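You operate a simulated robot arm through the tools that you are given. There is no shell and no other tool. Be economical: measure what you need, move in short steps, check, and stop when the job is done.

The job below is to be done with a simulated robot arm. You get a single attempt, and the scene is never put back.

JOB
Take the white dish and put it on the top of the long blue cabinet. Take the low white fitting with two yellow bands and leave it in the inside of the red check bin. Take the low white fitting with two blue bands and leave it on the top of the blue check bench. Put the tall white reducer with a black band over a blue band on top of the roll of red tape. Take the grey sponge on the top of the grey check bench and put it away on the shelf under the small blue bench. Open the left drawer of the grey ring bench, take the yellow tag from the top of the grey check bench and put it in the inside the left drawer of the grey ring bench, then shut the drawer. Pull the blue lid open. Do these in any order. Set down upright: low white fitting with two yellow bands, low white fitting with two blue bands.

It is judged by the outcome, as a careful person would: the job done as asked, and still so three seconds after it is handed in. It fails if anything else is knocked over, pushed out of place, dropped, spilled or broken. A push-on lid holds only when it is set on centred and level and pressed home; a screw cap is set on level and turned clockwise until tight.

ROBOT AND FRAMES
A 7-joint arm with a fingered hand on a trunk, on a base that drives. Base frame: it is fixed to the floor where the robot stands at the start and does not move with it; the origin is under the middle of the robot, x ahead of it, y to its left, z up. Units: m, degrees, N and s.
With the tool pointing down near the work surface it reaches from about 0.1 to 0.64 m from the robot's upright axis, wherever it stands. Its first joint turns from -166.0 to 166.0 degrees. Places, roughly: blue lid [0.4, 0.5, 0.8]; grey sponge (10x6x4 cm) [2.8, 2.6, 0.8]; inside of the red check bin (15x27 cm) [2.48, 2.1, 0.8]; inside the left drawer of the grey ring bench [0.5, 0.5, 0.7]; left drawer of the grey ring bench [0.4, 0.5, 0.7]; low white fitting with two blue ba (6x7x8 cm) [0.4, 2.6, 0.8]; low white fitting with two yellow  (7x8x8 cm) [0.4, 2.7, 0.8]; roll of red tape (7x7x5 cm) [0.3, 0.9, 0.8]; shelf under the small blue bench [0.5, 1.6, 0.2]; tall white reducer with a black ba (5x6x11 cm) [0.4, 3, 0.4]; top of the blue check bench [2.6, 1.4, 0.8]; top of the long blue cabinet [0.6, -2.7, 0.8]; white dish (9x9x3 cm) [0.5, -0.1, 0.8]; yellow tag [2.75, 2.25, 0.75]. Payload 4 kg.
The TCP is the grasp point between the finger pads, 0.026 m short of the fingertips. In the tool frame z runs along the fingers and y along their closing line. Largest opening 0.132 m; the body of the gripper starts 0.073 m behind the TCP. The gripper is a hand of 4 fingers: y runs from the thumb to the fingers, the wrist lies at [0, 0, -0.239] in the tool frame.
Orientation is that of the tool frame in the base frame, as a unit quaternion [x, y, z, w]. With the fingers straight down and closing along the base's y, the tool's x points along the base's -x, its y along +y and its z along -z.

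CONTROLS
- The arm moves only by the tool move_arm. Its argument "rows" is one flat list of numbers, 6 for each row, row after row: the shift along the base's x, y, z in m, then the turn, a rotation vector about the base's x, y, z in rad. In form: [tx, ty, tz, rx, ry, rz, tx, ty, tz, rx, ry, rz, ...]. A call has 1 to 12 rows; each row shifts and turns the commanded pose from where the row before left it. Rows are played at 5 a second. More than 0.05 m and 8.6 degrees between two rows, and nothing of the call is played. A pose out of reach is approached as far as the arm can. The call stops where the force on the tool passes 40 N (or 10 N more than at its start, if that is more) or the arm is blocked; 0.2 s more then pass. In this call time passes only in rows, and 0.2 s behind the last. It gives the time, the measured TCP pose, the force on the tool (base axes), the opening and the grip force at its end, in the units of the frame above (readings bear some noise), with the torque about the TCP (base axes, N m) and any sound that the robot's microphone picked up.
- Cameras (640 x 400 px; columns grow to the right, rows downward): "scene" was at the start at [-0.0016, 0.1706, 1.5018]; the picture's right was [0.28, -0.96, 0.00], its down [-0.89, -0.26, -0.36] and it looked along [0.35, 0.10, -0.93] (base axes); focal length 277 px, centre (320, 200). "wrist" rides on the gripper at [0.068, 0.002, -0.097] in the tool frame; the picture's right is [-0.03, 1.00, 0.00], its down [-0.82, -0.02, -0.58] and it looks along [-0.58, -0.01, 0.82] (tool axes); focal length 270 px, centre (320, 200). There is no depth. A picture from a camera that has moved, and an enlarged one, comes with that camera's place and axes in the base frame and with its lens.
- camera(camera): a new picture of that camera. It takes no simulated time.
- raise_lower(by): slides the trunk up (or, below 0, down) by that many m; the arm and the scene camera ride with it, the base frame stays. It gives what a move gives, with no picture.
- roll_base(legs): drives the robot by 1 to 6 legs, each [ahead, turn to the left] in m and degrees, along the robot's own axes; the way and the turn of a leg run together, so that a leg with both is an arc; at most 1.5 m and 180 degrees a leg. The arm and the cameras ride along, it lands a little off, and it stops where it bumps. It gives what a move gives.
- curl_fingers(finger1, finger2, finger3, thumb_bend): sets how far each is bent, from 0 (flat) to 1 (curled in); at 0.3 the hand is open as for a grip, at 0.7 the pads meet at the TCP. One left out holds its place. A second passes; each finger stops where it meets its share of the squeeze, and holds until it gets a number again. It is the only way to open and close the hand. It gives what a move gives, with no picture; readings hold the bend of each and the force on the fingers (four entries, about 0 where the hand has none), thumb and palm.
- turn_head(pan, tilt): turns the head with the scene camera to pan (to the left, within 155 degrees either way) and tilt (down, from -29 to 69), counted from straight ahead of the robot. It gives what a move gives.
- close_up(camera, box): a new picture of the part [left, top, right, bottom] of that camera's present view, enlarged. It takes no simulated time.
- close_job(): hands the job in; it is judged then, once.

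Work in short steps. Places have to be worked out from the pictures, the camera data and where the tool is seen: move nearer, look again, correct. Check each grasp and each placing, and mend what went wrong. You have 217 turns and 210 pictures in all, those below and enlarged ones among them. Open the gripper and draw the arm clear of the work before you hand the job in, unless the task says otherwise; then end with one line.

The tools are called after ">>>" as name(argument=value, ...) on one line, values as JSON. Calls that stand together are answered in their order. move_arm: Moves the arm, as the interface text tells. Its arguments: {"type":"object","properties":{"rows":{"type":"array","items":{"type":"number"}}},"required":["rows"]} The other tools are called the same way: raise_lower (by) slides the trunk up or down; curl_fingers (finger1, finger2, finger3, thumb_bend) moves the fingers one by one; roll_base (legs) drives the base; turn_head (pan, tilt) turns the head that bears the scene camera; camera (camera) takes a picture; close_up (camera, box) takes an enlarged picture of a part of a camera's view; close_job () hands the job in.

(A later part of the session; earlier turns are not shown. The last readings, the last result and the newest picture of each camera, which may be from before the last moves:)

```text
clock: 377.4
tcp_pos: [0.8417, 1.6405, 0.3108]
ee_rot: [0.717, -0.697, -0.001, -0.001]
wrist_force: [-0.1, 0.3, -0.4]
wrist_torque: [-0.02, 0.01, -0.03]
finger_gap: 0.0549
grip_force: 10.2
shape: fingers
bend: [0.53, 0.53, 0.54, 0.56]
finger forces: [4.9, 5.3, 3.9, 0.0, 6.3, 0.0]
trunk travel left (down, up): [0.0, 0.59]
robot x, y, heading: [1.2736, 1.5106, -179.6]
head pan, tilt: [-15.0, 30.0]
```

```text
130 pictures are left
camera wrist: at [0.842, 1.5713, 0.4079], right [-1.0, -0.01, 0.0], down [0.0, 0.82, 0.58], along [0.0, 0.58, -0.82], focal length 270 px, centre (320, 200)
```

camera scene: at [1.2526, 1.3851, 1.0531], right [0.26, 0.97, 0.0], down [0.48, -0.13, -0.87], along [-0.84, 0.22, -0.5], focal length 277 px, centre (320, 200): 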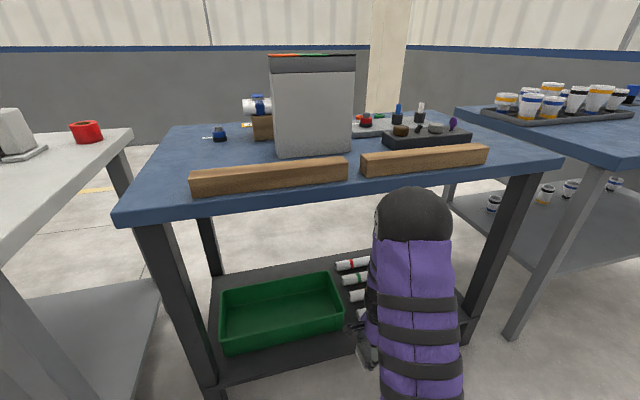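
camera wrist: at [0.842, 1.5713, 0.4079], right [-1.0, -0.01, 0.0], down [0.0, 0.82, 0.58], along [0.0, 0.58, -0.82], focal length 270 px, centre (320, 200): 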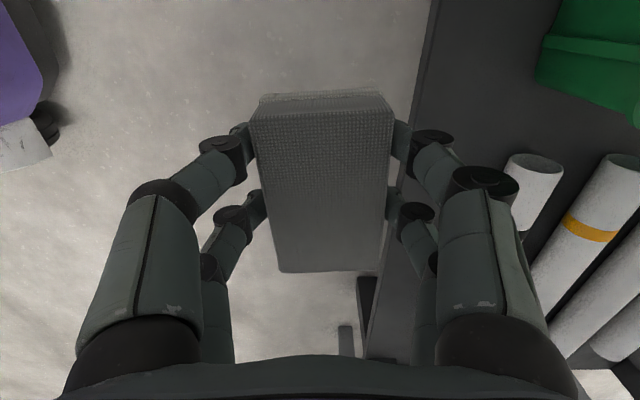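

The elbow is nearing the bench edge in height, so I go lower first (0.275) and then slide in a bit, checking.

>>> move_arm(rows=[0, 0, -0.018, 0, 0, 0, 0, 0, -0.018, 0, 0, 0, -0.02, 0, 0, 0, 0, 0, -0.02, 0, 0, 0, 0, 0])

>>> camera(camera="scene")

>>> camera(camera="wrist")

```text
clock: 378.4
tcp_pos: [0.8019, 1.645, 0.2743]
ee_rot: [0.718, -0.696, 0.0, -0.001]
wrist_force: [0.2, -0.1, -0.3]
wrist_torque: [0.01, 0.0, 0.0]
finger_gap: 0.0548
grip_force: 10.5
shape: fingers
bend: [0.53, 0.53, 0.54, 0.56]
finger forces: [5.0, 5.3, 3.9, 0.1, 6.3, 0.0]
trunk travel left (down, up): [0.0, 0.59]
robot x, y, heading: [1.2732, 1.5129, -179.8]
head pan, tilt: [-15.0, 30.0]
```

```text
129 pictures are left
camera scene: at [1.2525, 1.3851, 1.0531], right [0.26, 0.97, 0.0], down [0.48, -0.13, -0.87], along [-0.84, 0.22, -0.5], focal length 277 px, centre (320, 200)
```

scene: 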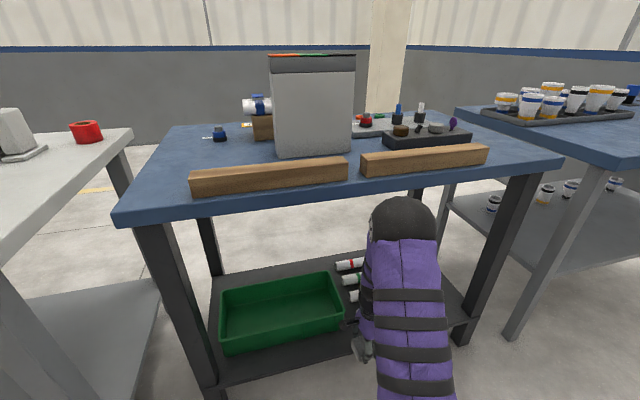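

```text
128 pictures are left
camera wrist: at [0.8027, 1.5746, 0.3723], right [-1.0, -0.01, 0.0], down [0.0, 0.82, 0.58], along [0.0, 0.58, -0.82], focal length 270 px, centre (320, 200)
```

wrist: 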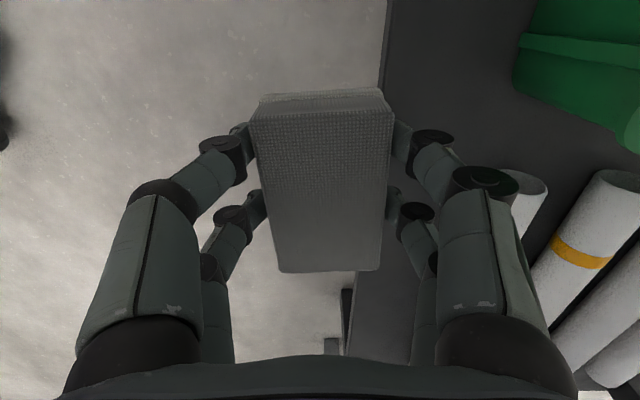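

The elbow would come close under the table edge. I back the base 0.08 m so the arm stretches and the elbow sinks, then reach in.

>>> roll_base(legs=[[-0.08, 0]])

>>> move_arm(rows=[-0.025, 0, -0.005, 0, 0, 0, -0.025, 0, 0, 0, 0, 0, -0.025, 0, 0, 0, 0, 0, -0.02, 0, 0, 0, 0, 0])

>>> camera(camera="scene")

>>> camera(camera="wrist")

```text
clock: 379.5
tcp_pos: [0.884, 1.6454, 0.2761]
ee_rot: [0.718, -0.696, -0.001, -0.001]
wrist_force: [0.2, -0.3, 0.4]
wrist_torque: [0.02, 0.02, 0.02]
finger_gap: 0.0547
grip_force: 10.5
shape: fingers
bend: [0.53, 0.53, 0.54, 0.56]
finger forces: [5.0, 5.3, 3.9, 0.0, 6.2, 0.1]
trunk travel left (down, up): [0.0, 0.59]
robot x, y, heading: [1.3551, 1.515, -179.7]
head pan, tilt: [-15.0, 30.0]
```

```text
clock: 380.5
tcp_pos: [0.7877, 1.6447, 0.269]
ee_rot: [0.718, -0.696, -0.001, -0.001]
wrist_force: [0.5, 0.0, 0.1]
wrist_torque: [-0.01, 0.01, 0.04]
finger_gap: 0.0544
grip_force: 10.3
shape: fingers
bend: [0.53, 0.53, 0.54, 0.56]
finger forces: [4.9, 5.2, 3.9, 0.0, 6.4, 0.0]
trunk travel left (down, up): [0.0, 0.59]
robot x, y, heading: [1.3595, 1.5111, -179.5]
head pan, tilt: [-15.0, 30.0]
```

```text
127 pictures are left
camera scene: at [1.334, 1.3853, 1.0531], right [0.26, 0.97, 0.0], down [0.48, -0.13, -0.87], along [-0.84, 0.22, -0.5], focal length 277 px, centre (320, 200)
```

scene: 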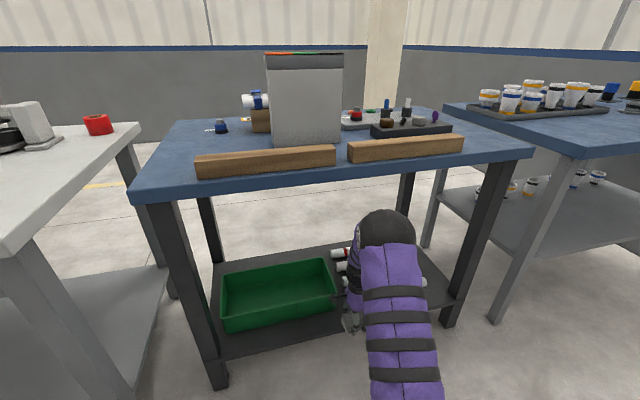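

```text
126 pictures are left
camera wrist: at [0.7885, 1.5749, 0.3667], right [-1.0, -0.01, 0.0], down [0.0, 0.82, 0.58], along [0.0, 0.58, -0.82], focal length 270 px, centre (320, 200)
```

wrist: 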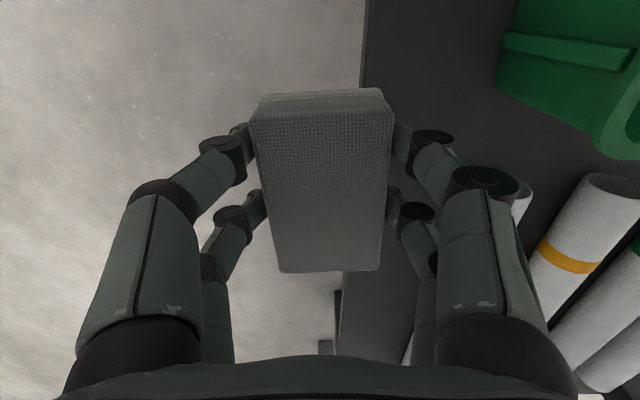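

The tubes prove to lie at x ≤ 0.665 with the shelf near z 0.17 and its edge at 0.76. I slide in to x = 0.723 and descend to 0.23.

>>> move_arm(rows=[-0.025, -0.002, 0, 0, 0, 0, -0.02, 0, 0, 0, 0, 0, -0.02, 0, 0, 0, 0, 0, 0, 0, -0.02, 0, 0, 0, 0, 0, -0.015, 0, 0, 0])

>>> camera(camera="scene")

>>> camera(camera="wrist")

```text
clock: 381.7
tcp_pos: [0.7213, 1.642, 0.2365]
ee_rot: [0.718, -0.696, -0.001, 0.0]
wrist_force: [0.8, -0.7, -0.9]
wrist_torque: [0.0, 0.01, 0.05]
finger_gap: 0.0547
grip_force: 11.5
shape: fingers
bend: [0.53, 0.53, 0.54, 0.56]
finger forces: [6.5, 5.3, 4.4, 0.0, 6.8, 0.0]
trunk travel left (down, up): [0.0, 0.59]
robot x, y, heading: [1.3564, 1.5167, -179.6]
head pan, tilt: [-15.0, 30.0]
```

```text
125 pictures are left
camera scene: at [1.334, 1.3853, 1.0531], right [0.26, 0.97, 0.0], down [0.48, -0.13, -0.87], along [-0.84, 0.22, -0.5], focal length 277 px, centre (320, 200)
```

scene: 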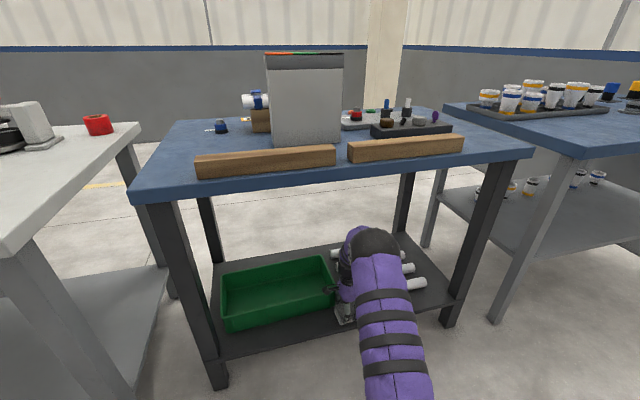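

```text
124 pictures are left
camera wrist: at [0.7229, 1.5721, 0.3326], right [-1.0, -0.01, 0.0], down [0.0, 0.82, 0.58], along [0.0, 0.58, -0.82], focal length 270 px, centre (320, 200)
```

wrist: 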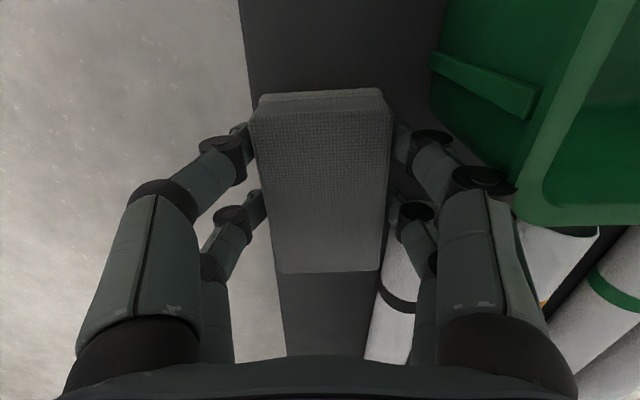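

The inner fingers are near the tube and bin corner; I shift 8 mm outward and descend in small steps.

>>> move_arm(rows=[0.008, 0, 0, 0, 0, 0, 0, 0, -0.008, 0, 0, 0])

>>> move_arm(rows=[0, 0, -0.006, 0, 0, 0])

>>> move_arm(rows=[0, 0, -0.004, 0, 0, 0])

>>> camera(camera="wrist")

```text
clock: 382.3
tcp_pos: [0.7312, 1.6428, 0.2275]
ee_rot: [0.718, -0.696, -0.001, 0.0]
wrist_force: [-0.2, -1.2, 0.3]
wrist_torque: [0.01, 0.01, 0.01]
finger_gap: 0.0548
grip_force: 11.2
shape: fingers
bend: [0.53, 0.53, 0.54, 0.56]
finger forces: [5.7, 5.4, 4.4, 0.0, 6.7, 0.1]
trunk travel left (down, up): [0.0, 0.59]
robot x, y, heading: [1.3586, 1.5113, -179.8]
head pan, tilt: [-15.0, 30.0]
```

```text
clock: 382.7
tcp_pos: [0.7299, 1.6427, 0.2242]
ee_rot: [0.718, -0.697, -0.001, 0.001]
wrist_force: [3.6, -1.9, 17.3]
wrist_torque: [-0.07, -0.16, 0.01]
finger_gap: 0.0547
grip_force: 12.0
shape: fingers
bend: [0.54, 0.54, 0.55, 0.56]
finger forces: [5.5, 5.6, 5.4, 0.0, 8.4, 0.0]
trunk travel left (down, up): [0.0, 0.59]
robot x, y, heading: [1.3613, 1.5106, -179.8]
head pan, tilt: [-15.0, 30.0]
```

```text
clock: 383.1
tcp_pos: [0.73, 1.6439, 0.2181]
ee_rot: [0.718, -0.696, -0.002, 0.001]
wrist_force: [-0.9, 1.5, 19.9]
wrist_torque: [0.0, -0.04, 0.12]
finger_gap: 0.056
grip_force: 14.0
shape: fingers
bend: [0.54, 0.54, 0.55, 0.56]
finger forces: [6.5, 7.1, 5.3, 0.0, 8.4, 0.0]
trunk travel left (down, up): [0.0, 0.59]
robot x, y, heading: [1.3563, 1.5155, -179.8]
head pan, tilt: [-15.0, 30.0]
```

```text
123 pictures are left
camera wrist: at [0.7308, 1.5729, 0.3159], right [-1.0, -0.01, 0.0], down [0.0, 0.81, 0.58], along [-0.01, 0.58, -0.81], focal length 270 px, centre (320, 200)
```

wrist: 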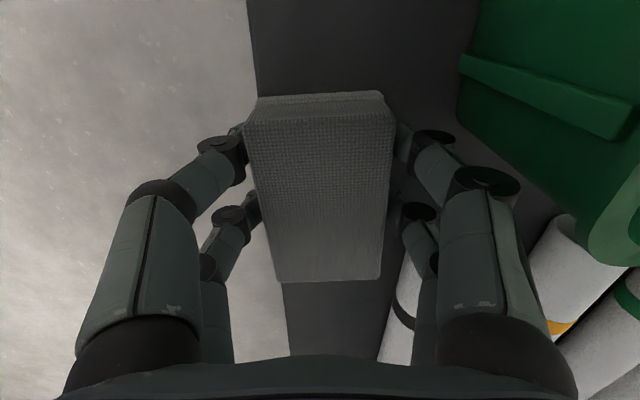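

The sponge rests on the shelf (contact at 0.223). I ease up 4 mm, open slightly, and rise straight a little.

>>> move_arm(rows=[0, 0, 0.004, 0, 0, 0])

>>> curl_fingers(finger1=0.48, finger2=0.48, finger3=0.48, thumb_bend=0.45)

>>> move_arm(rows=[0, 0, 0.015, 0, 0, 0, 0, 0, 0.02, 0, 0, 0, 0, 0, 0.02, 0, 0, 0])

>>> camera(camera="wrist")

```text
clock: 383.5
tcp_pos: [0.7308, 1.6435, 0.2199]
ee_rot: [0.718, -0.696, -0.001, 0.0]
wrist_force: [-3.2, -0.1, 4.7]
wrist_torque: [-0.01, 0.14, -0.01]
finger_gap: 0.056
grip_force: 12.7
shape: fingers
bend: [0.53, 0.53, 0.55, 0.57]
finger forces: [6.6, 6.9, 4.3, 0.0, 6.5, 0.0]
trunk travel left (down, up): [0.0, 0.59]
robot x, y, heading: [1.358, 1.5141, -179.8]
head pan, tilt: [-15.0, 30.0]
```

```text
clock: 384.5
tcp_pos: [0.7306, 1.6429, 0.2204]
ee_rot: [0.718, -0.696, -0.001, -0.001]
wrist_force: [-0.2, 0.8, -0.5]
wrist_torque: [-0.01, 0.02, -0.02]
finger_gap: 0.077
grip_force: 0.1
shape: fingers
bend: [0.48, 0.48, 0.48, 0.45]
finger forces: [0.0, 0.0, 0.0, 0.0, 0.0, 0.1]
trunk travel left (down, up): [0.0, 0.59]
robot x, y, heading: [1.3582, 1.5133, -179.7]
head pan, tilt: [-15.0, 30.0]
```

```text
clock: 385.3
tcp_pos: [0.7309, 1.6426, 0.2756]
ee_rot: [0.718, -0.696, -0.001, 0.0]
wrist_force: [0.0, -0.4, 0.1]
wrist_torque: [0.01, 0.01, -0.02]
finger_gap: 0.0773
grip_force: 0.1
shape: fingers
bend: [0.48, 0.48, 0.48, 0.45]
finger forces: [0.1, 0.0, 0.1, 0.0, 0.0, 0.0]
trunk travel left (down, up): [0.0, 0.59]
robot x, y, heading: [1.3569, 1.5118, -179.6]
head pan, tilt: [-15.0, 30.0]
```

```text
122 pictures are left
camera wrist: at [0.7323, 1.5734, 0.3726], right [-1.0, -0.01, 0.0], down [0.0, 0.82, 0.58], along [0.0, 0.58, -0.82], focal length 270 px, centre (320, 200)
```

wrist: 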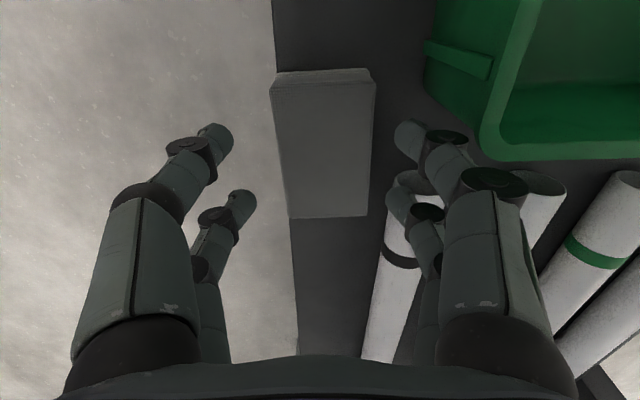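

The sponge lies flat on the shelf. I withdraw the hand eastward, back off, and raise trunk and arm for travel.

>>> move_arm(rows=[0, 0, 0.02, 0, 0, 0, 0.03, 0, 0, 0, 0, 0, 0.04, 0, 0, 0, 0, 0, 0.045, 0, 0, 0, 0, 0, 0.045, 0, 0, 0, 0, 0, 0.045, 0, 0, 0, 0, 0])

>>> roll_base(legs=[[-0.2, 0]])

>>> raise_lower(by=0.4)

>>> camera(camera="scene")

```text
clock: 386.7
tcp_pos: [0.9383, 1.644, 0.2977]
ee_rot: [0.718, -0.696, -0.001, -0.001]
wrist_force: [1.5, 0.3, 0.1]
wrist_torque: [-0.03, -0.01, 0.02]
finger_gap: 0.0774
grip_force: 0.2
shape: fingers
bend: [0.48, 0.48, 0.48, 0.45]
finger forces: [0.0, 0.0, 0.1, 0.1, 0.1, 0.0]
trunk travel left (down, up): [0.0, 0.59]
robot x, y, heading: [1.3559, 1.5122, -179.7]
head pan, tilt: [-15.0, 30.0]
```

```text
clock: 388.3
tcp_pos: [1.1379, 1.6441, 0.2973]
ee_rot: [0.719, -0.695, -0.001, 0.0]
wrist_force: [0.0, 0.7, 0.1]
wrist_torque: [0.03, 0.02, -0.02]
finger_gap: 0.0774
grip_force: 0.1
shape: fingers
bend: [0.48, 0.48, 0.48, 0.45]
finger forces: [0.0, 0.0, 0.0, 0.1, 0.0, 0.1]
trunk travel left (down, up): [0.0, 0.59]
robot x, y, heading: [1.5596, 1.5146, -179.5]
head pan, tilt: [-15.0, 30.0]
```

```text
clock: 392.1
tcp_pos: [1.1381, 1.6439, 0.6963]
ee_rot: [0.719, -0.695, -0.001, -0.001]
wrist_force: [0.4, 0.4, 0.5]
wrist_torque: [-0.02, 0.03, 0.01]
finger_gap: 0.0774
grip_force: 0.1
shape: fingers
bend: [0.48, 0.48, 0.48, 0.45]
finger forces: [0.0, 0.0, 0.0, 0.0, 0.0, 0.0]
trunk travel left (down, up): [-0.4, 0.19]
robot x, y, heading: [1.5594, 1.5175, -179.5]
head pan, tilt: [-15.0, 30.0]
```

```text
121 pictures are left
camera scene: at [1.5346, 1.3863, 1.4531], right [0.25, 0.97, 0.0], down [0.48, -0.13, -0.87], along [-0.84, 0.22, -0.5], focal length 277 px, centre (320, 200)
```

scene: 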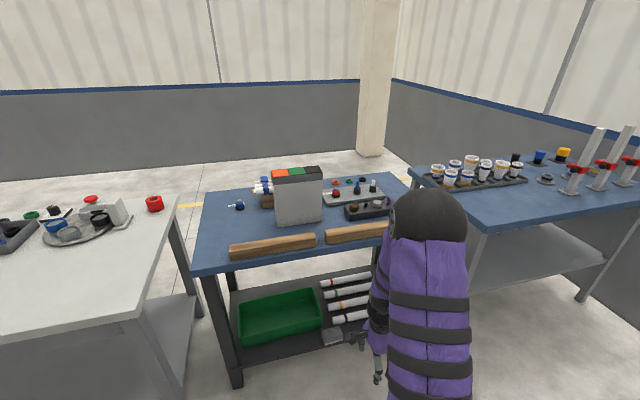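

>>> close_up(camera="scene", box=[200, 250, 400, 375])

>>> raise_lower(by=0.1)

>>> move_arm(rows=[0.02, -0.03, 0.03, 0, 0, 0, 0.02, -0.03, 0.03, 0, 0, 0, 0.02, -0.03, 0.03, 0, 0, 0, 0, -0.02, 0.045, 0, 0, 0, 0, 0, 0.045, 0, 0, 0, 0, 0, 0.045, 0, 0, 0, 0, 0, 0.045, 0, 0, 0, 0, 0, 0.04, 0, 0, 0])

```text
3.20 times, centred on (300, 312) of scene
camera zoom: at [1.5346, 1.3863, 1.4531], right [0.25, 0.97, 0.0], down [0.48, -0.13, -0.87], along [-0.84, 0.22, -0.5], focal length 887 px, centre (384, -160)
```

zoom: 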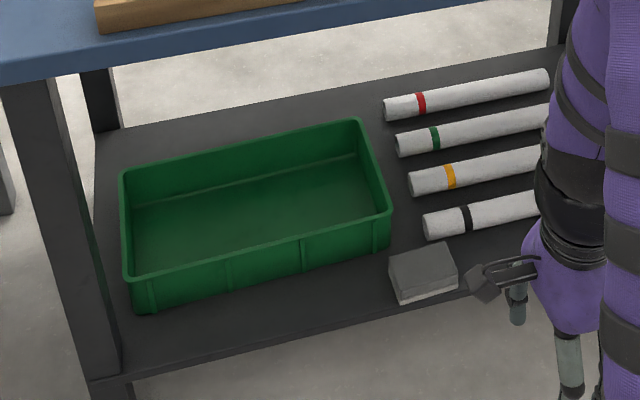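

```text
clock: 393.4
tcp_pos: [1.1368, 1.643, 0.796]
ee_rot: [0.72, -0.694, -0.001, -0.001]
wrist_force: [0.1, 0.3, 0.8]
wrist_torque: [0.03, -0.02, 0.02]
finger_gap: 0.0773
grip_force: 0.0
shape: fingers
bend: [0.48, 0.48, 0.48, 0.45]
finger forces: [0.0, 0.0, 0.0, 0.1, 0.0, 0.1]
trunk travel left (down, up): [-0.5, 0.09]
robot x, y, heading: [1.5592, 1.5138, -179.6]
head pan, tilt: [-15.0, 30.0]
```

```text
clock: 395.2
tcp_pos: [1.1959, 1.5347, 1.1073]
ee_rot: [0.72, -0.694, 0.0, -0.001]
wrist_force: [-0.4, 0.7, 0.0]
wrist_torque: [0.02, 0.0, -0.01]
finger_gap: 0.0772
grip_force: 0.0
shape: fingers
bend: [0.48, 0.48, 0.48, 0.45]
finger forces: [0.0, 0.1, 0.0, 0.0, 0.1, 0.1]
trunk travel left (down, up): [-0.5, 0.09]
robot x, y, heading: [1.5564, 1.511, -179.8]
head pan, tilt: [-15.0, 30.0]
```

The sponge is well on the shelf with all else in place. Now for the yellow tag: back round to the rear aisle.

>>> roll_base(legs=[[0, 90], [1.25, 0], [1.2, 0], [0, 90], [1.05, 0], [1.0, 0]])

```text
clock: 425.6
tcp_pos: [3.9609, -1.0516, 1.1071]
ee_rot: [0.713, 0.701, -0.001, 0.0]
wrist_force: [-0.8, -0.4, -0.6]
wrist_torque: [0.01, 0.0, 0.0]
finger_gap: 0.0774
grip_force: 0.1
shape: fingers
bend: [0.48, 0.48, 0.48, 0.45]
finger forces: [0.0, 0.0, 0.0, 0.0, 0.0, 0.0]
trunk travel left (down, up): [-0.5, 0.09]
robot x, y, heading: [3.6006, -1.0123, -2.3]
head pan, tilt: [-15.0, 30.0]
```

>>> roll_base(legs=[[0, 92], [1.5, 0], [1.5, 0], [0.28, 0], [0, 90], [0.3, 0]])

>>> turn_head(pan=0, tilt=50)

>>> camera(camera="scene")

>>> camera(camera="wrist")

```text
clock: 451.9
tcp_pos: [2.9558, 2.318, 1.1063]
ee_rot: [0.715, -0.7, -0.001, -0.001]
wrist_force: [-0.5, 0.4, -0.9]
wrist_torque: [-0.01, 0.0, 0.01]
finger_gap: 0.0776
grip_force: 0.1
shape: fingers
bend: [0.48, 0.48, 0.48, 0.45]
finger forces: [0.1, 0.1, 0.0, 0.1, 0.0, 0.0]
trunk travel left (down, up): [-0.5, 0.09]
robot x, y, heading: [3.3169, 2.2936, 179.2]
head pan, tilt: [-15.0, 30.0]
```

```text
clock: 452.8
tcp_pos: [2.9554, 2.3176, 1.1069]
ee_rot: [0.715, -0.699, 0.0, 0.0]
wrist_force: [0.7, 0.4, -0.1]
wrist_torque: [-0.04, 0.01, -0.02]
finger_gap: 0.0775
grip_force: 0.1
shape: fingers
bend: [0.48, 0.48, 0.48, 0.45]
finger forces: [0.0, 0.1, 0.1, 0.0, 0.1, 0.0]
trunk travel left (down, up): [-0.5, 0.09]
robot x, y, heading: [3.3182, 2.2913, 179.2]
head pan, tilt: [0.0, 50.0]
```

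```text
119 pictures are left
camera scene: at [3.3028, 2.1402, 1.5236], right [0.01, 1.0, 0.0], down [0.77, -0.01, -0.64], along [-0.64, 0.01, -0.77], focal length 277 px, centre (320, 200)
```

scene: 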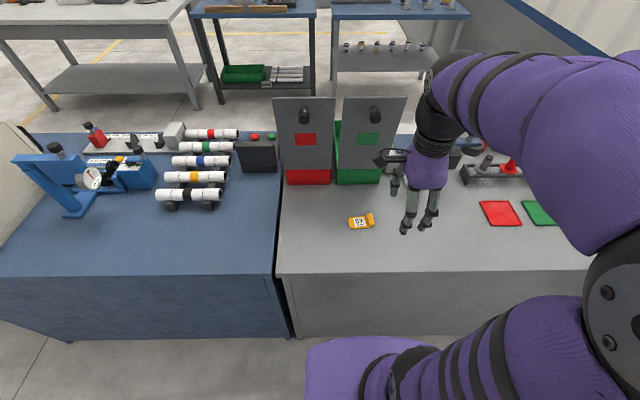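

```text
118 pictures are left
camera wrist: at [2.9563, 2.2471, 1.204], right [-1.0, 0.0, 0.0], down [0.0, 0.82, 0.58], along [0.0, 0.58, -0.82], focal length 270 px, centre (320, 200)
```

wrist: 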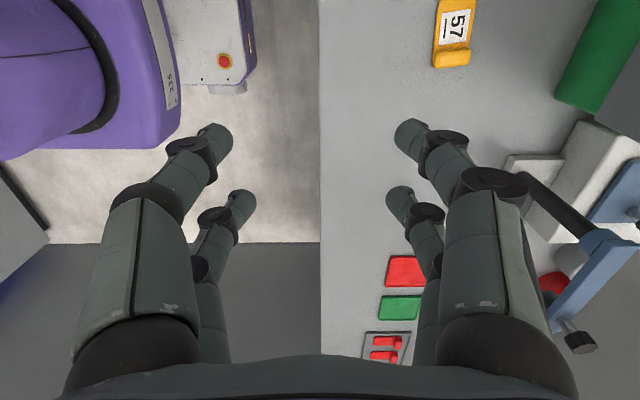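

>>> close_up(camera="scene", box=[325, 195, 405, 245])

>>> close_up(camera="wrist", box=[390, 0, 510, 75])

```text
8.00 times, centred on (365, 220) of scene
camera zoom: at [3.3028, 2.1402, 1.5236], right [0.01, 1.0, 0.0], down [0.77, -0.01, -0.64], along [-0.64, 0.01, -0.77], focal length 2218 px, centre (-40, 40)
```

zoom: 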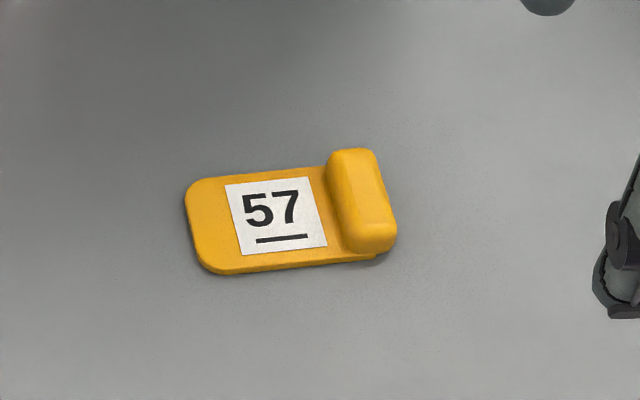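

```text
5.33 times, centred on (450, 38) of wrist
camera zoom: at [2.9563, 2.2471, 1.204], right [-1.0, 0.0, 0.0], down [0.0, 0.82, 0.58], along [0.0, 0.58, -0.82], focal length 1442 px, centre (-373, 1067)
```

zoom: 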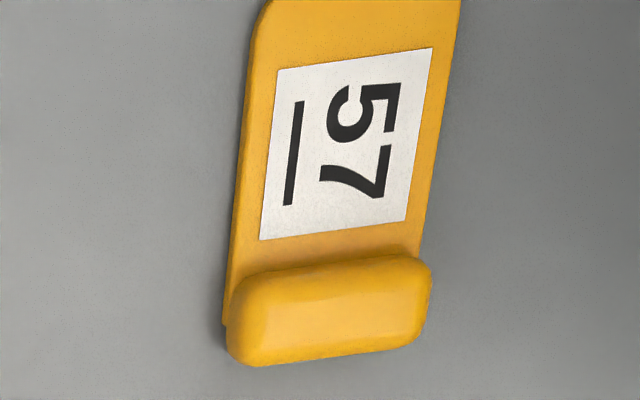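

The tag is a thin plate with a raised ridge at its +y end, centred near (2.794, 2.302), its ridge lying about 10° off the x axis. I turn the hand about 99° so it closes across the ridge, and come down to 0.93.

>>> move_arm(rows=[-0.0134, -0.0013, -0.0148, 0, 0, 0.1436, -0.0134, -0.0013, -0.0148, 0, 0, 0.1436, -0.0134, -0.0013, -0.0148, 0, 0, 0.1436, -0.0134, -0.0013, -0.0148, 0, 0, 0.1436, -0.0134, -0.0013, -0.0148, 0, 0, 0.1436, -0.0134, -0.0013, -0.0148, 0, 0, 0.1436, -0.0134, -0.0013, -0.0148, 0, 0, 0.1436, -0.0134, -0.0013, -0.0148, 0, 0, 0.1436, -0.0134, -0.0013, -0.0148, 0, 0, 0.1436, -0.0134, -0.0013, -0.0148, 0, 0, 0.1436, -0.0134, -0.0013, -0.0148, 0, 0, 0.1436, -0.0134, -0.0013, -0.0148, 0, 0, 0.1436])

>>> camera(camera="wrist")

```text
clock: 455.4
tcp_pos: [2.7947, 2.3011, 0.9271]
ee_rot: [0.996, 0.089, 0.0, 0.001]
wrist_force: [-0.4, 0.1, 0.1]
wrist_torque: [-0.03, -0.03, -0.01]
finger_gap: 0.0772
grip_force: 0.1
shape: fingers
bend: [0.48, 0.48, 0.48, 0.45]
finger forces: [0.1, 0.1, 0.1, 0.0, 0.0, 0.1]
trunk travel left (down, up): [-0.5, 0.09]
robot x, y, heading: [3.3162, 2.2905, 179.4]
head pan, tilt: [0.0, 50.0]
```

```text
115 pictures are left
camera wrist: at [2.862, 2.3091, 1.025], right [0.15, -0.99, 0.0], down [-0.81, -0.12, 0.58], along [-0.57, -0.09, -0.82], focal length 270 px, centre (320, 200)
```

wrist: 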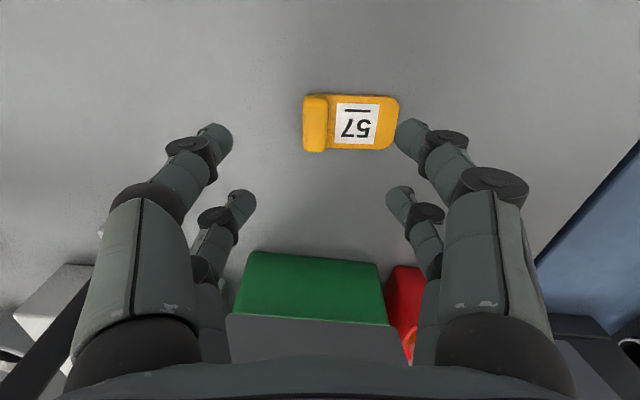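

Ridge aligned with the hand; its centre is (2.788, 2.301). I shift 7 mm, lower to 0.842 and close on the ridge.

>>> move_arm(rows=[-0.007, 0, -0.035, 0, 0, 0, 0, 0, -0.035, 0, 0, 0, 0, 0, -0.015, 0, 0, 0])

>>> camera(camera="wrist")

>>> curl_fingers(finger1=0.66, finger2=0.66, finger3=0.66, thumb_bend=0.66)

>>> camera(camera="wrist")

```text
clock: 456.1
tcp_pos: [2.7877, 2.3019, 0.8441]
ee_rot: [0.996, 0.085, -0.001, 0.0]
wrist_force: [-0.2, 0.6, -1.1]
wrist_torque: [-0.03, -0.01, -0.01]
finger_gap: 0.0771
grip_force: 0.0
shape: fingers
bend: [0.48, 0.48, 0.48, 0.45]
finger forces: [0.1, 0.1, 0.0, 0.1, 0.0, 0.1]
trunk travel left (down, up): [-0.5, 0.09]
robot x, y, heading: [3.321, 2.2943, 179.3]
head pan, tilt: [0.0, 50.0]
```

```text
114 pictures are left
camera wrist: at [2.856, 2.3107, 0.9409], right [0.15, -0.99, 0.0], down [-0.81, -0.12, 0.58], along [-0.57, -0.09, -0.82], focal length 270 px, centre (320, 200)
```

wrist: 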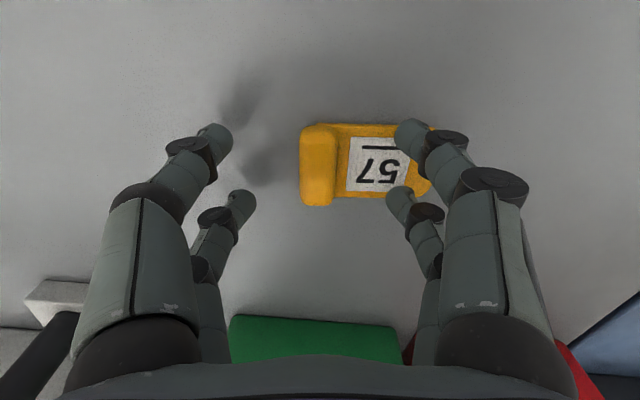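

```text
clock: 457.1
tcp_pos: [2.7873, 2.303, 0.8444]
ee_rot: [0.996, 0.086, -0.001, 0.0]
wrist_force: [-0.1, 0.5, 0.6]
wrist_torque: [0.02, 0.02, -0.02]
finger_gap: 0.0156
grip_force: 0.7
shape: fingers
bend: [0.65, 0.65, 0.65, 0.66]
finger forces: [0.3, 0.3, 0.4, 0.0, 0.4, 0.1]
trunk travel left (down, up): [-0.5, 0.09]
robot x, y, heading: [3.3144, 2.2906, 179.4]
head pan, tilt: [0.0, 50.0]
```

```text
113 pictures are left
camera wrist: at [2.856, 2.3108, 0.9412], right [0.15, -0.99, 0.0], down [-0.81, -0.12, 0.58], along [-0.57, -0.09, -0.82], focal length 270 px, centre (320, 200)
```

wrist: 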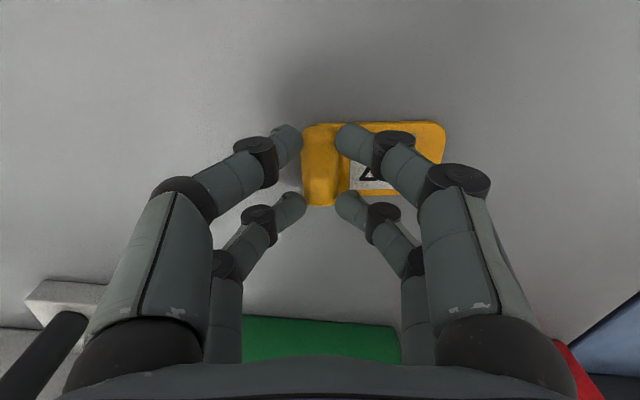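

Light contact, with the far pair near the end of the ridge. I shift 6 mm toward +x and firm up the squeeze.

>>> curl_fingers(finger1=0.62, finger2=0.62, finger3=0.62, thumb_bend=0.62)

>>> move_arm(rows=[0.007, -0.001, -0.001, 0, 0, 0])

>>> curl_fingers(finger1=0.78, finger2=0.78, finger3=0.78, thumb_bend=0.78)

>>> move_arm(rows=[0, 0, 0.01, 0, 0, 0, 0, 0, 0.03, 0, 0, 0, 0, 0, 0.04, 0, 0, 0])

>>> camera(camera="wrist")

```text
clock: 458.1
tcp_pos: [2.7878, 2.3034, 0.8443]
ee_rot: [0.996, 0.086, -0.001, 0.001]
wrist_force: [0.3, 0.4, 0.0]
wrist_torque: [0.01, 0.04, -0.01]
finger_gap: 0.0252
grip_force: 0.1
shape: fingers
bend: [0.62, 0.62, 0.62, 0.62]
finger forces: [0.0, 0.0, 0.0, 0.0, 0.0, 0.1]
trunk travel left (down, up): [-0.5, 0.09]
robot x, y, heading: [3.3176, 2.2887, 179.3]
head pan, tilt: [0.0, 50.0]
```

```text
clock: 458.6
tcp_pos: [2.7945, 2.3011, 0.8429]
ee_rot: [0.996, 0.086, 0.001, 0.001]
wrist_force: [0.9, 0.2, 0.3]
wrist_torque: [0.05, 0.06, -0.01]
finger_gap: 0.0253
grip_force: 0.1
shape: fingers
bend: [0.62, 0.62, 0.62, 0.62]
finger forces: [0.0, 0.0, 0.0, 0.1, 0.0, 0.0]
trunk travel left (down, up): [-0.5, 0.09]
robot x, y, heading: [3.3197, 2.2912, 179.4]
head pan, tilt: [0.0, 50.0]
```

```text
clock: 459.6
tcp_pos: [2.795, 2.3002, 0.8423]
ee_rot: [0.996, 0.086, -0.001, 0.0]
wrist_force: [0.6, -0.5, 2.0]
wrist_torque: [0.01, 0.0, -0.03]
finger_gap: 0.0
grip_force: 8.3
shape: fingers
bend: [0.74, 0.71, 0.71, 0.74]
finger forces: [0.1, 8.0, 8.9, 0.0, 0.1, 0.0]
trunk travel left (down, up): [-0.5, 0.09]
robot x, y, heading: [3.3158, 2.2928, 179.3]
head pan, tilt: [0.0, 50.0]
```

```text
clock: 460.4
tcp_pos: [2.7932, 2.3015, 0.9216]
ee_rot: [0.996, 0.086, 0.0, 0.001]
wrist_force: [0.0, 0.3, -0.3]
wrist_torque: [0.03, -0.01, -0.03]
finger_gap: 0.0
grip_force: 7.2
shape: fingers
bend: [0.74, 0.71, 0.71, 0.74]
finger forces: [0.1, 6.7, 7.3, 0.0, 0.0, 0.0]
trunk travel left (down, up): [-0.5, 0.09]
robot x, y, heading: [3.3167, 2.2895, 179.6]
head pan, tilt: [0.0, 50.0]
```

```text
112 pictures are left
camera wrist: at [2.8612, 2.3097, 1.0192], right [0.15, -0.99, 0.0], down [-0.81, -0.12, 0.58], along [-0.57, -0.09, -0.82], focal length 270 px, centre (320, 200)
```

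wrist: 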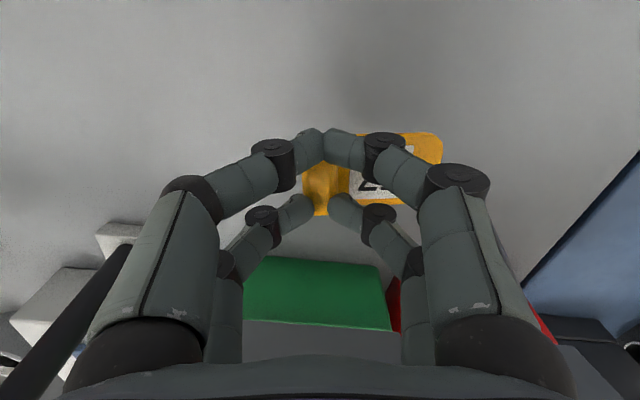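

The tag is lifted, but only by one finger pair at the ridge end. I set it back, shift 10 mm to -x and regrip with both pairs.

>>> move_arm(rows=[0, 0, -0.04, 0, 0, 0, 0, 0, -0.03, 0, 0, 0, 0, 0, -0.009, 0, 0, 0])

>>> curl_fingers(finger1=0.6, finger2=0.6, finger3=0.6, thumb_bend=0.6)

>>> move_arm(rows=[-0.011, 0.001, 0, 0, 0, 0])

>>> camera(camera="wrist")

```text
clock: 461.1
tcp_pos: [2.7938, 2.3021, 0.8421]
ee_rot: [0.996, 0.086, 0.0, -0.001]
wrist_force: [-0.3, -0.2, 2.3]
wrist_torque: [0.0, 0.01, -0.01]
finger_gap: 0.0
grip_force: 7.7
shape: fingers
bend: [0.74, 0.71, 0.71, 0.74]
finger forces: [0.0, 7.7, 7.6, 0.1, 0.0, 0.0]
trunk travel left (down, up): [-0.5, 0.09]
robot x, y, heading: [3.316, 2.293, 179.7]
head pan, tilt: [0.0, 50.0]
```

```text
clock: 462.1
tcp_pos: [2.7943, 2.3022, 0.8437]
ee_rot: [0.996, 0.086, 0.0, 0.0]
wrist_force: [-0.8, -0.8, -0.5]
wrist_torque: [0.0, 0.03, 0.0]
finger_gap: 0.0317
grip_force: 0.1
shape: fingers
bend: [0.6, 0.6, 0.6, 0.6]
finger forces: [0.0, 0.0, 0.0, 0.0, 0.1, 0.0]
trunk travel left (down, up): [-0.5, 0.09]
robot x, y, heading: [3.3177, 2.2944, 179.2]
head pan, tilt: [0.0, 50.0]
```

```text
clock: 462.6
tcp_pos: [2.7826, 2.3026, 0.8427]
ee_rot: [0.996, 0.087, 0.0, 0.001]
wrist_force: [-0.9, -0.4, 0.2]
wrist_torque: [0.04, 0.02, -0.01]
finger_gap: 0.0317
grip_force: 0.2
shape: fingers
bend: [0.6, 0.6, 0.6, 0.6]
finger forces: [0.0, 0.0, 0.2, 0.0, 0.1, 0.0]
trunk travel left (down, up): [-0.5, 0.09]
robot x, y, heading: [3.3198, 2.2937, 179.3]
head pan, tilt: [0.0, 50.0]
```

```text
111 pictures are left
camera wrist: at [2.8506, 2.3111, 0.9395], right [0.15, -0.99, 0.0], down [-0.81, -0.12, 0.58], along [-0.57, -0.09, -0.82], focal length 270 px, centre (320, 200)
```

wrist: 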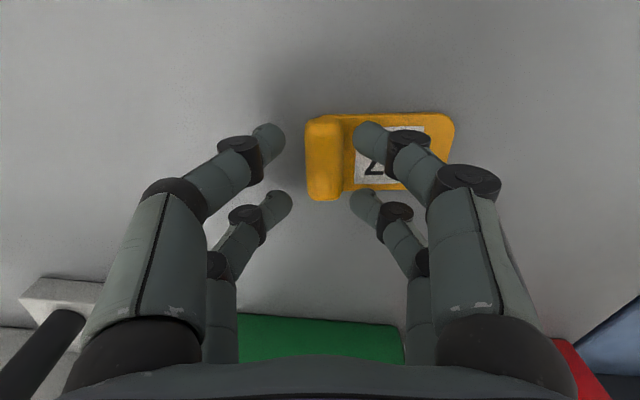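

I shift back 5 mm, to where all four fingers touched, and squeeze.

>>> move_arm(rows=[0.005, -0.003, 0, 0, 0, 0])

>>> curl_fingers(finger1=0.75, finger2=0.75, finger3=0.75, thumb_bend=0.75)

>>> move_arm(rows=[0, 0, 0.01, 0, 0, 0, 0, 0, 0.03, 0, 0, 0, 0, 0, 0.04, 0, 0, 0])

>>> camera(camera="wrist")

```text
clock: 462.9
tcp_pos: [2.7888, 2.299, 0.844]
ee_rot: [0.996, 0.087, 0.001, 0.0]
wrist_force: [-0.2, 0.5, 0.8]
wrist_torque: [0.0, 0.03, 0.02]
finger_gap: 0.032
grip_force: 0.1
shape: fingers
bend: [0.6, 0.6, 0.6, 0.6]
finger forces: [0.0, 0.0, 0.0, 0.0, 0.0, 0.0]
trunk travel left (down, up): [-0.5, 0.09]
robot x, y, heading: [3.3176, 2.2895, 179.3]
head pan, tilt: [0.0, 50.0]
```

```text
clock: 463.9
tcp_pos: [2.7881, 2.2994, 0.8433]
ee_rot: [0.996, 0.086, 0.0, 0.0]
wrist_force: [0.4, 0.5, 0.7]
wrist_torque: [0.02, -0.03, 0.01]
finger_gap: 0.0047
grip_force: 13.7
shape: fingers
bend: [0.71, 0.71, 0.71, 0.71]
finger forces: [7.2, 7.1, 6.0, 0.1, 7.1, 0.0]
trunk travel left (down, up): [-0.5, 0.09]
robot x, y, heading: [3.3198, 2.2902, 179.3]
head pan, tilt: [0.0, 50.0]
```

```text
clock: 464.8
tcp_pos: [2.7899, 2.2994, 0.9252]
ee_rot: [0.996, 0.086, 0.0, 0.0]
wrist_force: [0.7, 0.1, 0.6]
wrist_torque: [0.01, 0.03, -0.04]
finger_gap: 0.0043
grip_force: 13.4
shape: fingers
bend: [0.71, 0.71, 0.72, 0.71]
finger forces: [6.6, 6.9, 5.9, 0.1, 6.8, 0.0]
trunk travel left (down, up): [-0.5, 0.09]
robot x, y, heading: [3.3192, 2.288, 179.3]
head pan, tilt: [0.0, 50.0]
```

```text
110 pictures are left
camera wrist: at [2.8573, 2.3087, 1.0227], right [0.15, -0.99, 0.0], down [-0.81, -0.12, 0.58], along [-0.57, -0.09, -0.82], focal length 270 px, centre (320, 200)
```

wrist: 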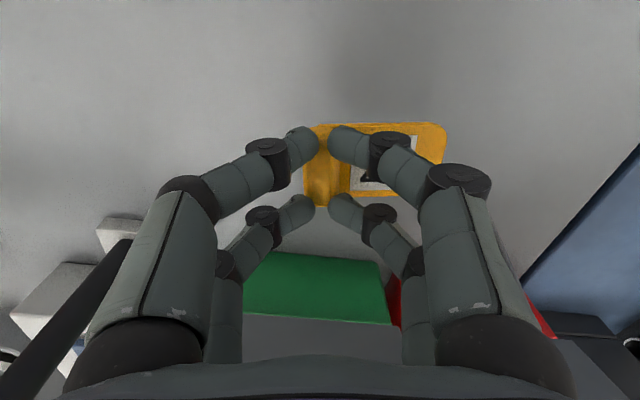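

All four fingers hold it now. I raise, stow and drive back round toward the front of the ring bench.

>>> move_arm(rows=[0, 0, 0.045, 0, 0, 0, 0, 0, 0.045, 0, 0, 0, 0, 0, 0.045, 0, 0, 0, 0, 0, 0.04, 0, 0, 0, 0.04, 0, 0, 0, 0, 0, 0.04, 0, 0, 0, 0, 0, 0.04, 0, 0, 0, 0, 0, 0.04, 0, 0, 0, 0, 0])

>>> roll_base(legs=[[-0.33, 0], [0, 90.5], [1.5, 0], [1.5, 0], [0.3, 0], [0, -90]])

```text
clock: 466.6
tcp_pos: [2.9491, 2.2968, 1.1002]
ee_rot: [0.996, 0.086, -0.001, 0.0]
wrist_force: [0.9, 0.0, -0.1]
wrist_torque: [0.0, 0.01, -0.02]
finger_gap: 0.0044
grip_force: 12.2
shape: fingers
bend: [0.71, 0.71, 0.72, 0.71]
finger forces: [6.1, 6.5, 5.9, 0.1, 6.6, 0.0]
trunk travel left (down, up): [-0.5, 0.09]
robot x, y, heading: [3.3184, 2.2894, 179.5]
head pan, tilt: [0.0, 50.0]
```

```text
clock: 492.8
tcp_pos: [3.0872, -0.9311, 1.101]
ee_rot: [0.999, 0.041, -0.001, 0.0]
wrist_force: [-0.7, -0.3, -0.3]
wrist_torque: [-0.01, 0.0, 0.01]
finger_gap: 0.0039
grip_force: 12.8
shape: fingers
bend: [0.71, 0.71, 0.72, 0.71]
finger forces: [6.0, 6.5, 5.9, 0.1, 6.7, 0.0]
trunk travel left (down, up): [-0.5, 0.09]
robot x, y, heading: [3.4536, -0.9742, 174.1]
head pan, tilt: [0.0, 50.0]
```

>>> roll_base(legs=[[1.3, 7], [1.3, 0], [1.2, 0], [0, -90]])

>>> camera(camera="wrist")

```text
clock: 515.3
tcp_pos: [-0.3464, -0.6605, 1.1015]
ee_rot: [0.78, -0.626, -0.001, 0.0]
wrist_force: [-0.1, -0.2, -0.7]
wrist_torque: [-0.02, -0.03, 0.04]
finger_gap: 0.0045
grip_force: 12.9
shape: fingers
bend: [0.71, 0.71, 0.72, 0.71]
finger forces: [6.0, 6.3, 6.0, 0.1, 6.5, 0.0]
trunk travel left (down, up): [-0.5, 0.09]
robot x, y, heading: [-0.3349, -1.0292, 91.9]
head pan, tilt: [0.0, 50.0]
```

```text
109 pictures are left
camera wrist: at [-0.3315, -0.7291, 1.1979], right [-0.98, -0.19, 0.0], down [-0.16, 0.8, 0.58], along [-0.11, 0.57, -0.82], focal length 270 px, centre (320, 200)
```

wrist: 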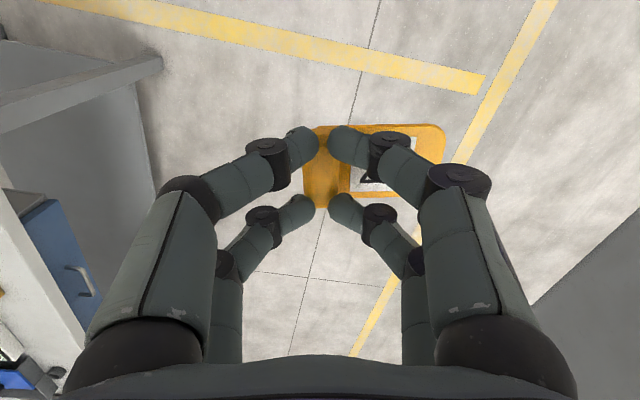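

The tag is held firm. I drive to a stance at about (-0.2, 0), to the right of the left drawer, facing the ring bench.

>>> roll_base(legs=[[1.03, -2], [0, -90], [0.15, 0]])

>>> turn_head(pan=25, tilt=50)

>>> camera(camera="scene")

>>> camera(camera="wrist")

```text
clock: 525.9
tcp_pos: [0.1663, 0.0168, 1.1009]
ee_rot: [-0.096, 0.995, 0.0, 0.001]
wrist_force: [-0.7, -0.3, -0.1]
wrist_torque: [0.0, 0.0, 0.02]
finger_gap: 0.0042
grip_force: 12.3
shape: fingers
bend: [0.71, 0.71, 0.72, 0.71]
finger forces: [6.2, 6.4, 6.1, 0.0, 6.5, 0.0]
trunk travel left (down, up): [-0.5, 0.09]
robot x, y, heading: [-0.2064, 0.0157, 0.6]
head pan, tilt: [0.0, 50.0]
```

```text
clock: 526.8
tcp_pos: [0.1646, 0.0182, 1.101]
ee_rot: [-0.097, 0.995, 0.0, 0.001]
wrist_force: [-0.5, -0.7, -0.7]
wrist_torque: [0.02, -0.02, 0.01]
finger_gap: 0.0044
grip_force: 12.7
shape: fingers
bend: [0.71, 0.71, 0.72, 0.71]
finger forces: [6.1, 6.4, 6.0, 0.1, 6.6, 0.0]
trunk travel left (down, up): [-0.5, 0.09]
robot x, y, heading: [-0.2001, 0.0157, 0.6]
head pan, tilt: [25.0, 50.0]
```

```text
108 pictures are left
camera scene: at [-0.1924, 0.2034, 1.5236], right [0.43, -0.9, 0.0], down [-0.69, -0.33, -0.64], along [0.58, 0.28, -0.77], focal length 277 px, centre (320, 200)
```

scene: 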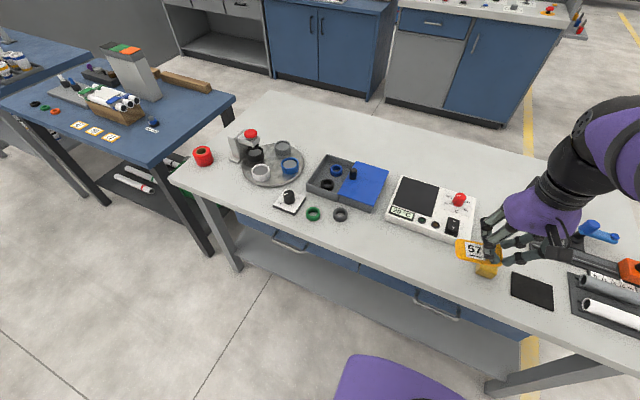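

```text
107 pictures are left
camera wrist: at [0.0981, 0.0053, 1.198], right [-0.17, 0.99, 0.0], down [0.8, 0.14, 0.58], along [0.57, 0.1, -0.82], focal length 270 px, centre (320, 200)
```

wrist: 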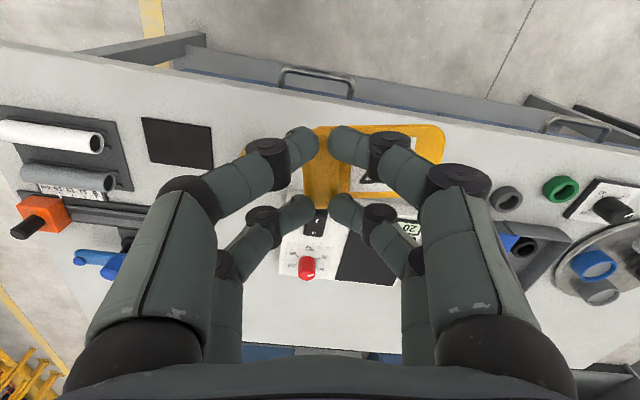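

Clear view: the free strip in front of the white box, around (0.285, 0.18), will take the tag for the moment while I open the drawer. I move there and lower.

>>> move_arm(rows=[0.03, 0.038, 0, 0, 0, -0.097, 0.03, 0.038, 0, 0, 0, -0.097, 0.03, 0.038, 0, 0, 0, 0, 0.029, 0.039, 0, 0, 0, 0, 0, 0, -0.045, 0, 0, 0, 0, 0, -0.045, 0, 0, 0, 0, 0, -0.045, 0, 0, 0, 0, 0, -0.045, 0, 0, 0, 0, 0, -0.04, 0, 0, 0, 0, 0, -0.02, 0, 0, 0])

>>> camera(camera="wrist")

```text
clock: 529.0
tcp_pos: [0.283, 0.1706, 0.8594]
ee_rot: [0.0, 1.0, -0.001, 0.001]
wrist_force: [0.4, 0.1, -0.2]
wrist_torque: [0.0, -0.04, -0.04]
finger_gap: 0.0043
grip_force: 12.3
shape: fingers
bend: [0.71, 0.71, 0.72, 0.71]
finger forces: [6.1, 6.1, 6.0, 0.0, 6.4, 0.0]
trunk travel left (down, up): [-0.5, 0.09]
robot x, y, heading: [-0.2049, 0.0156, 0.8]
head pan, tilt: [25.0, 50.0]
```

```text
106 pictures are left
camera wrist: at [0.2153, 0.1712, 0.9563], right [0.03, 1.0, 0.0], down [0.82, -0.02, 0.58], along [0.58, -0.01, -0.82], focal length 270 px, centre (320, 200)
```

wrist: 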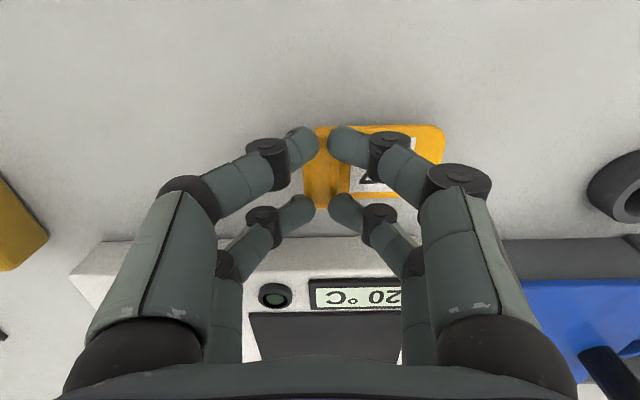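

Clear of all. I lower the last centimetre and a half gently to contact.

>>> move_arm(rows=[-0.005, 0, -0.01, 0, 0, 0])

>>> move_arm(rows=[0, 0, -0.004, 0, 0, 0])

>>> move_arm(rows=[0, 0, -0.002, 0, 0, 0])

```text
clock: 529.4
tcp_pos: [0.2775, 0.1701, 0.8493]
ee_rot: [0.0, 1.0, 0.0, 0.001]
wrist_force: [0.1, -0.3, 0.2]
wrist_torque: [-0.02, -0.02, 0.03]
finger_gap: 0.0043
grip_force: 12.5
shape: fingers
bend: [0.71, 0.71, 0.72, 0.71]
finger forces: [6.1, 6.1, 6.0, 0.0, 6.3, 0.0]
trunk travel left (down, up): [-0.5, 0.09]
robot x, y, heading: [-0.2059, 0.0197, 0.6]
head pan, tilt: [25.0, 50.0]
```

```text
clock: 529.8
tcp_pos: [0.2791, 0.1708, 0.8462]
ee_rot: [0.0, 1.0, 0.0, 0.001]
wrist_force: [0.1, 0.3, -0.2]
wrist_torque: [-0.01, 0.03, 0.02]
finger_gap: 0.004
grip_force: 12.3
shape: fingers
bend: [0.71, 0.71, 0.72, 0.71]
finger forces: [6.1, 6.2, 6.0, 0.1, 6.2, 0.1]
trunk travel left (down, up): [-0.5, 0.09]
robot x, y, heading: [-0.2054, 0.0156, 0.6]
head pan, tilt: [25.0, 50.0]
```

```text
clock: 530.2
tcp_pos: [0.279, 0.1699, 0.8435]
ee_rot: [0.0, 1.0, 0.0, 0.002]
wrist_force: [-0.6, -0.4, -0.4]
wrist_torque: [0.05, 0.01, -0.02]
finger_gap: 0.0042
grip_force: 12.2
shape: fingers
bend: [0.71, 0.71, 0.72, 0.71]
finger forces: [6.1, 6.2, 6.0, 0.0, 6.6, 0.0]
trunk travel left (down, up): [-0.5, 0.09]
robot x, y, heading: [-0.202, 0.0187, 0.8]
head pan, tilt: [25.0, 50.0]
```

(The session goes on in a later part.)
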